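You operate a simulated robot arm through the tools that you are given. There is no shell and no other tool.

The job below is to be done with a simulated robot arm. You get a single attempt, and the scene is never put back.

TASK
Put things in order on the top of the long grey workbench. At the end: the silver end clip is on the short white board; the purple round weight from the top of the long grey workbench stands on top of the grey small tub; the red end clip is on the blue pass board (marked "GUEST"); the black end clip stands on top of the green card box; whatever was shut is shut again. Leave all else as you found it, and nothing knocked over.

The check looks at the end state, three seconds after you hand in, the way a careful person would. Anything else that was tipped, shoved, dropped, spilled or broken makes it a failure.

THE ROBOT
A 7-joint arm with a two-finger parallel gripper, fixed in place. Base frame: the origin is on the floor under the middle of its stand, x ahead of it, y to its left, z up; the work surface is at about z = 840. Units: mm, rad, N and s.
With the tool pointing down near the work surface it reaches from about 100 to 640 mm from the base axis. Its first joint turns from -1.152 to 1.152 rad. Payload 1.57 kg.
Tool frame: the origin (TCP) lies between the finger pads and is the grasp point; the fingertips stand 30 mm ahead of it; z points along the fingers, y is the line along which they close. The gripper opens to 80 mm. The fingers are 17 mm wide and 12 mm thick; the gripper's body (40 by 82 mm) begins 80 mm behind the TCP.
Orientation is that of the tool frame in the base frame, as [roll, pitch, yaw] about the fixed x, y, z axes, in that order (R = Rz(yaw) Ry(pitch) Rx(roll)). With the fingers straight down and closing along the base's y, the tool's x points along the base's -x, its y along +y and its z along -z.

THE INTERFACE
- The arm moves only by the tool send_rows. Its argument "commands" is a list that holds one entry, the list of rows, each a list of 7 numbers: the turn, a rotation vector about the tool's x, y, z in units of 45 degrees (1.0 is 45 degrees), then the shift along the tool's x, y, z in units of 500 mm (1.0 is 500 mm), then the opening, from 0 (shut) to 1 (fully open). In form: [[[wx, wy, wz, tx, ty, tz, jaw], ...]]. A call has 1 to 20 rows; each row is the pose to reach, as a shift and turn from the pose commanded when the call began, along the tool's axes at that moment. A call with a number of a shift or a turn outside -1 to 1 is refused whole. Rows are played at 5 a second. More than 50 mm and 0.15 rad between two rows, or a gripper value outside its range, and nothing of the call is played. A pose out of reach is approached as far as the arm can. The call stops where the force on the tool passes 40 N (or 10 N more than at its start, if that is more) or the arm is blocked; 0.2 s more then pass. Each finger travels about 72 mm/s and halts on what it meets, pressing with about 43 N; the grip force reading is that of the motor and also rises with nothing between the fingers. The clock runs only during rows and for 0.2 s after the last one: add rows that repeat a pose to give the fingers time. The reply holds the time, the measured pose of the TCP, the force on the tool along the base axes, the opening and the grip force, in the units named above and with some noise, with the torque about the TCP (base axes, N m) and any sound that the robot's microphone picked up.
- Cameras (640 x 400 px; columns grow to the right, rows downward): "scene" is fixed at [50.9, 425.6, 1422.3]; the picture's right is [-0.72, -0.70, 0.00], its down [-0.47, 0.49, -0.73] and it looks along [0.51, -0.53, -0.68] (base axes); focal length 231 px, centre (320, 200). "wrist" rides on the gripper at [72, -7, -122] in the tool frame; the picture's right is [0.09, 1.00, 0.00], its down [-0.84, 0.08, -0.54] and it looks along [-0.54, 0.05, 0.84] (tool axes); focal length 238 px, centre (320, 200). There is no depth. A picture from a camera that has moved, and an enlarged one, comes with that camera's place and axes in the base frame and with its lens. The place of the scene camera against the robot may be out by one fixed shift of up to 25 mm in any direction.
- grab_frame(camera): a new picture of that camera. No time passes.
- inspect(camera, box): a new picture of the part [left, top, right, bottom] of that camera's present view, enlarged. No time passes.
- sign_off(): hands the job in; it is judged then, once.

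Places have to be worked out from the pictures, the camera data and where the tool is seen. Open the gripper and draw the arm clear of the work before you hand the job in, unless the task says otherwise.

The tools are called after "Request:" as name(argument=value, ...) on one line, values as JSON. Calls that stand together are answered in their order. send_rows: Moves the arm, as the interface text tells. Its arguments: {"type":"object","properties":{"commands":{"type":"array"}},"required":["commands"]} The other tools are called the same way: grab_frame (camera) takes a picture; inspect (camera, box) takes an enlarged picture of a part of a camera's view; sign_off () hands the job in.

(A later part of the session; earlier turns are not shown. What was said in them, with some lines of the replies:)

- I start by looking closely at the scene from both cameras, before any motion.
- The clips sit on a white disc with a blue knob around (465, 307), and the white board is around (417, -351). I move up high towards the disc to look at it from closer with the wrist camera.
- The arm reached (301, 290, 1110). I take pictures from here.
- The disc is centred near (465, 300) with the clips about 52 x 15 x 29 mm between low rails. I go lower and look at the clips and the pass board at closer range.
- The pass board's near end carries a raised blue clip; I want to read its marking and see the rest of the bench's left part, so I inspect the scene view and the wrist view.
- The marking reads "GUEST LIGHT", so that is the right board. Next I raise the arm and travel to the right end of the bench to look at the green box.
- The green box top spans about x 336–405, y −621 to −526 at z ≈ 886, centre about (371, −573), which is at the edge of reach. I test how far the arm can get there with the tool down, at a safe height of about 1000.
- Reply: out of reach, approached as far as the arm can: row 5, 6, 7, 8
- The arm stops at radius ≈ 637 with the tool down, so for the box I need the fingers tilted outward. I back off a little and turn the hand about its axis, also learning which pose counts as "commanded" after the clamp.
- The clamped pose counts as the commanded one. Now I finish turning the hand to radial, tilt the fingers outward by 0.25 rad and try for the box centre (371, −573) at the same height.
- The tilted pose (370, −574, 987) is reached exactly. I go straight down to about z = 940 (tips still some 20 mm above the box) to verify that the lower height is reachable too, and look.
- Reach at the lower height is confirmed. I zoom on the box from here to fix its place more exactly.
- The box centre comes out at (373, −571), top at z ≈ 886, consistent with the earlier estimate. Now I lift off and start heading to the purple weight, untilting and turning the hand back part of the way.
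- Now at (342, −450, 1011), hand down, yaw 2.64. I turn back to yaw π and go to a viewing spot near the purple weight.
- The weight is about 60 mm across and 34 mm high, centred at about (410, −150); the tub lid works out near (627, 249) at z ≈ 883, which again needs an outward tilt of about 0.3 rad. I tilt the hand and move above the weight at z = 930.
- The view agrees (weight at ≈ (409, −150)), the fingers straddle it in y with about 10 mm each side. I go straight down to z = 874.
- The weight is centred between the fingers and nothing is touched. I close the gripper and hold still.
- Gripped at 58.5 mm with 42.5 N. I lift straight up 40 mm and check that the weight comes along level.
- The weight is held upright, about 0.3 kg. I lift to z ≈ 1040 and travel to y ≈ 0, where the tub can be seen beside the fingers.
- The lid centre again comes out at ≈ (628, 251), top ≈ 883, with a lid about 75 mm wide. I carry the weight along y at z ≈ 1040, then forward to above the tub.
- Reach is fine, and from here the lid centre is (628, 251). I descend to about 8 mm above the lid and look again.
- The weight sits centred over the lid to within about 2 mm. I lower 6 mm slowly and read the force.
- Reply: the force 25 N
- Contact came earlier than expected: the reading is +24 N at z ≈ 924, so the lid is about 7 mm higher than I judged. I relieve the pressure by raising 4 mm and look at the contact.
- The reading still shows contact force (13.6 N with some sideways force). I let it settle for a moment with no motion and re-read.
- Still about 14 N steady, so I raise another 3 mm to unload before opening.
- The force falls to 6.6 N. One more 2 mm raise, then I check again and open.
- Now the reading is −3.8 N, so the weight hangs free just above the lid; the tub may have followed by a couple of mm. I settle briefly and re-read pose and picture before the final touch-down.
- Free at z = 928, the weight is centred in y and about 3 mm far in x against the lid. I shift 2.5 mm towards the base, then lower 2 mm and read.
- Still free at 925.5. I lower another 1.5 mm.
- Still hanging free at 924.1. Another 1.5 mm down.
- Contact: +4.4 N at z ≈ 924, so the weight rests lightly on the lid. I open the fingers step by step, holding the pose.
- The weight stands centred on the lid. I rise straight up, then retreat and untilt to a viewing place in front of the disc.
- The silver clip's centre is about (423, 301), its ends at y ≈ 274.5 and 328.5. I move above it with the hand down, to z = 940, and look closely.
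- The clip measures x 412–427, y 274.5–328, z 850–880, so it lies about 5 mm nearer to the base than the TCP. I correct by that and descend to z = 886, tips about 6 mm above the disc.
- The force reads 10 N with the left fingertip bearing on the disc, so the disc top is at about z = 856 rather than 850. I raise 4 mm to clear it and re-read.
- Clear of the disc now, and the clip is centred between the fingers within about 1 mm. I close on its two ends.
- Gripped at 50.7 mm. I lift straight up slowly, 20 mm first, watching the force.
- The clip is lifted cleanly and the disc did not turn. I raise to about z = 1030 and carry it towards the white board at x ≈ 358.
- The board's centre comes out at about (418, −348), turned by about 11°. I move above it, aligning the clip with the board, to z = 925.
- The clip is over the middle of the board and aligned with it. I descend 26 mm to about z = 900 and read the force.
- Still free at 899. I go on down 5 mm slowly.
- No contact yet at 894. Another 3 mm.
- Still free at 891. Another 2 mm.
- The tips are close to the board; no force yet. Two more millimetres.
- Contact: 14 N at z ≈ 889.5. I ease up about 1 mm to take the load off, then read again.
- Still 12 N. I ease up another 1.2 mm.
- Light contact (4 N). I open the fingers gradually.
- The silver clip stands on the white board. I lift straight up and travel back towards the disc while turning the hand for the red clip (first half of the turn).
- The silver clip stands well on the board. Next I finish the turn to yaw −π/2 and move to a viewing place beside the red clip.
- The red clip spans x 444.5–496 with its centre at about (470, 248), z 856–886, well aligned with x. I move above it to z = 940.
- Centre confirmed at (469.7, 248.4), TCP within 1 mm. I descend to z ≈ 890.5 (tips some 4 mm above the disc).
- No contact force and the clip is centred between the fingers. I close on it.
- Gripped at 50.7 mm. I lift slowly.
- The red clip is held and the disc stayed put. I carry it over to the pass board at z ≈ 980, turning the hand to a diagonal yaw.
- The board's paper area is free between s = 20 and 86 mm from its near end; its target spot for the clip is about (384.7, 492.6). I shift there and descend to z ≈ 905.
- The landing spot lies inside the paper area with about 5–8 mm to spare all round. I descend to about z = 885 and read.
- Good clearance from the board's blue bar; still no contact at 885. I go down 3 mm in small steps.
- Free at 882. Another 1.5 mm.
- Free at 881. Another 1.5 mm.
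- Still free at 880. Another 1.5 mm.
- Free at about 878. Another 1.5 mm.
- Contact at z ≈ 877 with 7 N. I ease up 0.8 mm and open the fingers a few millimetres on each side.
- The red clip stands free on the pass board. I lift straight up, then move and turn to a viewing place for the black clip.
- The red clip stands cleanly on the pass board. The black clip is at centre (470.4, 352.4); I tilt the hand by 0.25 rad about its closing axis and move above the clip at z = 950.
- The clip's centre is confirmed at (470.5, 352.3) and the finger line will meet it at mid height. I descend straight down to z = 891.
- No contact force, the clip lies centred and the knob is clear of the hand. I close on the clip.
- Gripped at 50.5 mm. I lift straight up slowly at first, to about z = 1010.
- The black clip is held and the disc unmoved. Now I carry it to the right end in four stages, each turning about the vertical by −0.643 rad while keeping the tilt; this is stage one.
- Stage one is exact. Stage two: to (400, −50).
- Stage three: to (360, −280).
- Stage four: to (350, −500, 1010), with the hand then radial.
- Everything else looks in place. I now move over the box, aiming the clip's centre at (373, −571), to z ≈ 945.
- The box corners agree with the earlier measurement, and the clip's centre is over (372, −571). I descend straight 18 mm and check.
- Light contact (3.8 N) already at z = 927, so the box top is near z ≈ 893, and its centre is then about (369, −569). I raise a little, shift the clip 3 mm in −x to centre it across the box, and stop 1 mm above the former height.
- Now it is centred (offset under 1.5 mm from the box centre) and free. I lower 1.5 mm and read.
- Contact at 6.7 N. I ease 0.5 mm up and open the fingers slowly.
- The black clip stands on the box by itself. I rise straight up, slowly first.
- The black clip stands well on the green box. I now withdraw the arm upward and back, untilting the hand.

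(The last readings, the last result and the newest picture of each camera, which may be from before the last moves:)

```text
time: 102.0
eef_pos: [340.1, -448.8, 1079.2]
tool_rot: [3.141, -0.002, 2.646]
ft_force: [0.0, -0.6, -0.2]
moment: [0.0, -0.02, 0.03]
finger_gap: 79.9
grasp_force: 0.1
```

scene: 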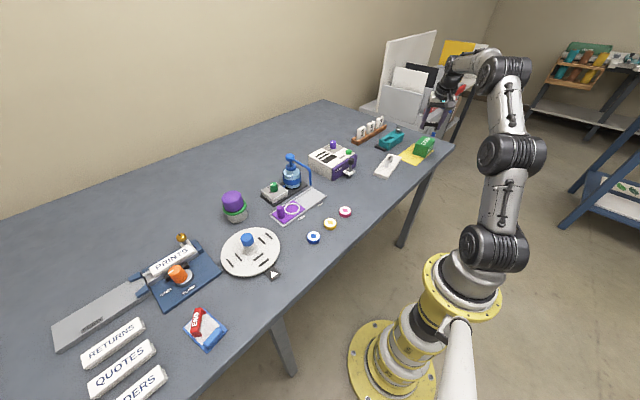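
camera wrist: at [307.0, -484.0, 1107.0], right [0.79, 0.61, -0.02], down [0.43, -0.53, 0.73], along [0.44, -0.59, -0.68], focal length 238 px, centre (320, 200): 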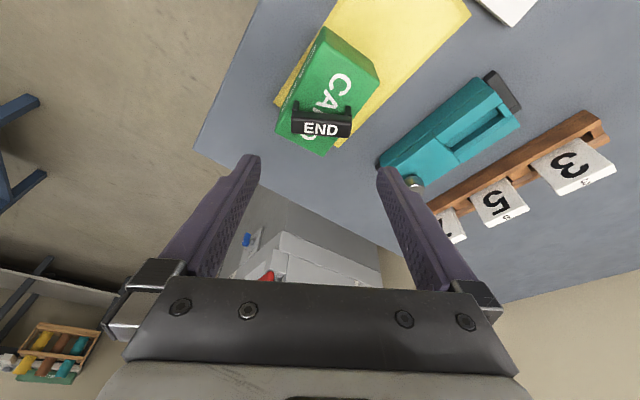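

Next I go back to near the start pose, clear of the bench items.

Request:
send_rows(commands=[[[0, 0, -0.0707, 0.0441, 0.077, -0.0067, 1], [0, 0, -0.1413, 0.0881, 0.154, -0.0133, 1], [0, 0, -0.212, 0.1322, 0.2309, -0.02, 1], [0, 0, -0.2827, 0.1763, 0.3079, -0.0267, 1], [0, 0, -0.3533, 0.2203, 0.3849, -0.0333, 1], [0, 0, -0.424, 0.2644, 0.4619, -0.04, 1], [0, 0, -0.4947, 0.3085, 0.5388, -0.0467, 1], [0, 0, -0.5653, 0.3525, 0.6158, -0.0533, 1], [0, 0, -0.636, 0.3966, 0.6928, -0.06, 1], [0, 0, -0.636, 0.3966, 0.6928, -0.06, 1]]])

Request:
grab_frame(camera="scene")

Request:
grab_frame(camera="wrist")

Request:
inspect(camera="scene", box=[160, 180, 320, 360])

Request:
inspect(camera="scene", box=[340, 100, 460, 200])

```text
time: 104.2
eef_pos: [332.8, -49.8, 1109.6]
tool_rot: [3.14, 0.001, 3.141]
ft_force: [0.6, -0.5, 0.2]
moment: [0.04, 0.01, 0.0]
finger_gap: 79.8
grasp_force: 0.0
```

```text
taken
```

scene: 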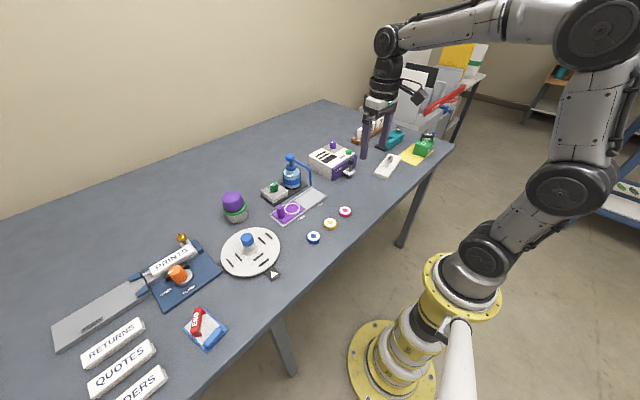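

```text
taken
camera wrist: at [261.1, -55.4, 1230.8], right [-0.09, 1.0, 0.0], down [0.84, 0.08, 0.54], along [0.54, 0.05, -0.84], focal length 238 px, centre (320, 200)
```

wrist: 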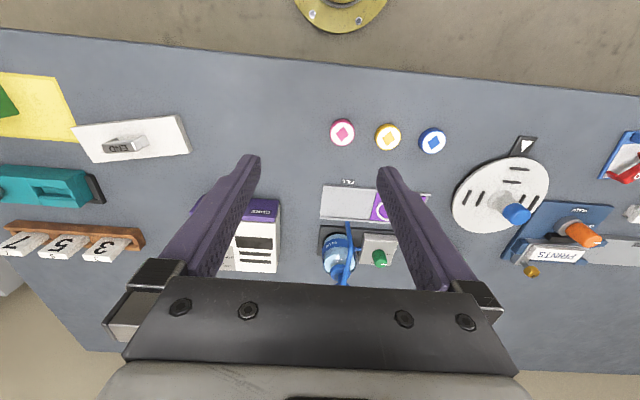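

```text
2.22 times, centred on (240, 270) of scene
camera zoom: at [50.9, 425.6, 1422.3], right [-0.72, -0.7, 0.0], down [-0.47, 0.49, -0.73], along [0.51, -0.53, -0.68], focal length 513 px, centre (498, 44)
```

zoom: 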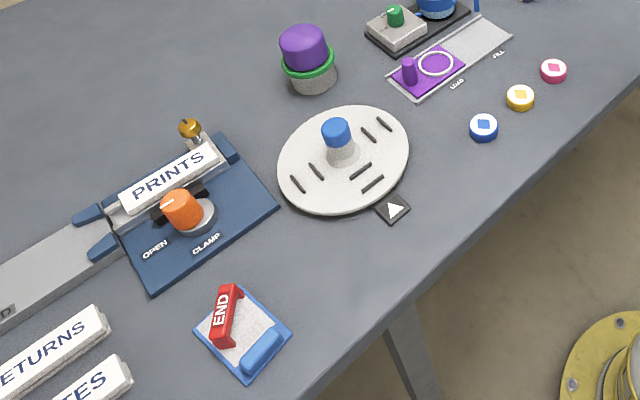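

```text
4.00 times, centred on (400, 150) of scene
camera zoom: at [50.9, 425.6, 1422.3], right [-0.72, -0.7, 0.0], down [-0.47, 0.49, -0.73], along [0.51, -0.53, -0.68], focal length 923 px, centre (0, 400)
```

zoom: 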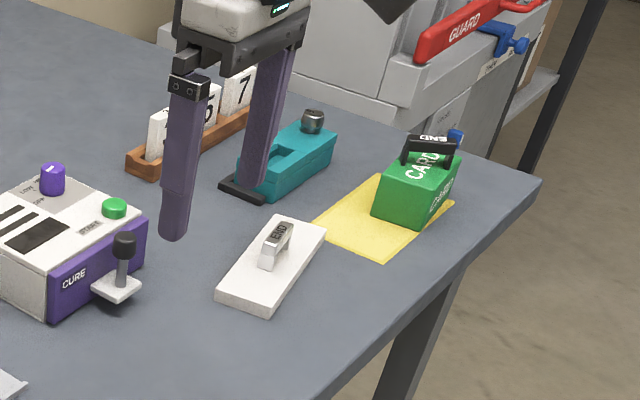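

All four pieces are in place. Before handing in, I take one close look at the tub and its lid.

Request:
inspect(camera="scene", box=[210, 180, 270, 240])

Request:
inspect(camera="scene", box=[175, 290, 235, 350])

```text
6.67 times, centred on (240, 210) of scene
camera zoom: at [50.9, 425.6, 1422.3], right [-0.72, -0.7, 0.0], down [-0.47, 0.49, -0.73], along [0.51, -0.53, -0.68], focal length 1538 px, centre (853, 133)
```

zoom: 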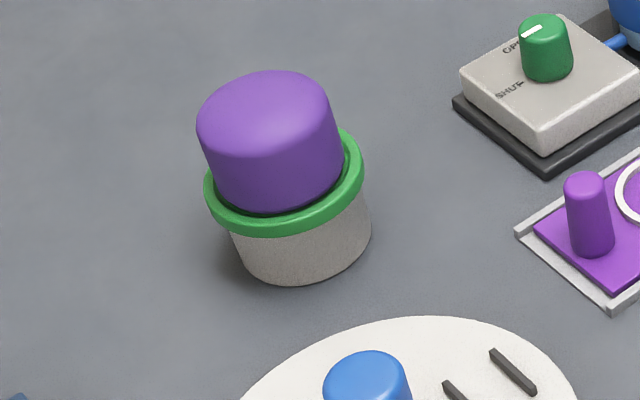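

```text
6.67 times, centred on (205, 320) of scene
camera zoom: at [50.9, 425.6, 1422.3], right [-0.72, -0.7, 0.0], down [-0.47, 0.49, -0.73], along [0.51, -0.53, -0.68], focal length 1538 px, centre (1087, -600)
```

zoom: 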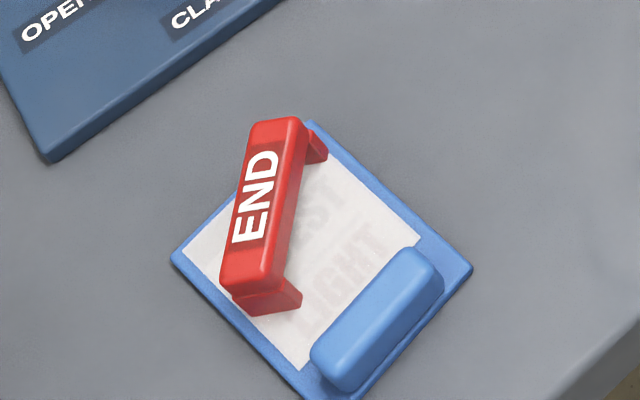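

The lid is seated with the weight level on it, the tub is within about 2 mm of where it was, and the red clip stands on the "GUEST" board. The silver clip is on the white board, the black clip is on the green box, and the gripper is open and clear. I hand the job in.

Request:
sign_off()

```text
The job is handed in.
```

I put all four pieces where you asked and handed the job in. I have no result from the check yet.

- **Silver end clip:** it stands upright in the middle of the short white board.
- **Purple round weight:** it stands level and centred on the grey small tub's lid, which stayed shut.
- **Red end clip:** it stands on the paper area of the blue pass board marked "GUEST". It sits at an angle, so it stays clear of the raised blue bar.
- **Black end clip:** it stands on top of the green card box. The box's centre is beyond the arm's normal straight-down reach, so I placed it with the hand tilted.

**Unplanned contact:**
- The tub shifted about 2 mm when I set the weight down, because the lid was higher than I had measured.
- A fingertip also rested briefly on the white disc, at about 10 N, when I went for the silver clip. The disc did not turn.

I opened nothing, and nothing was knocked over. At hand-in the gripper was open and the arm was clear of the work.
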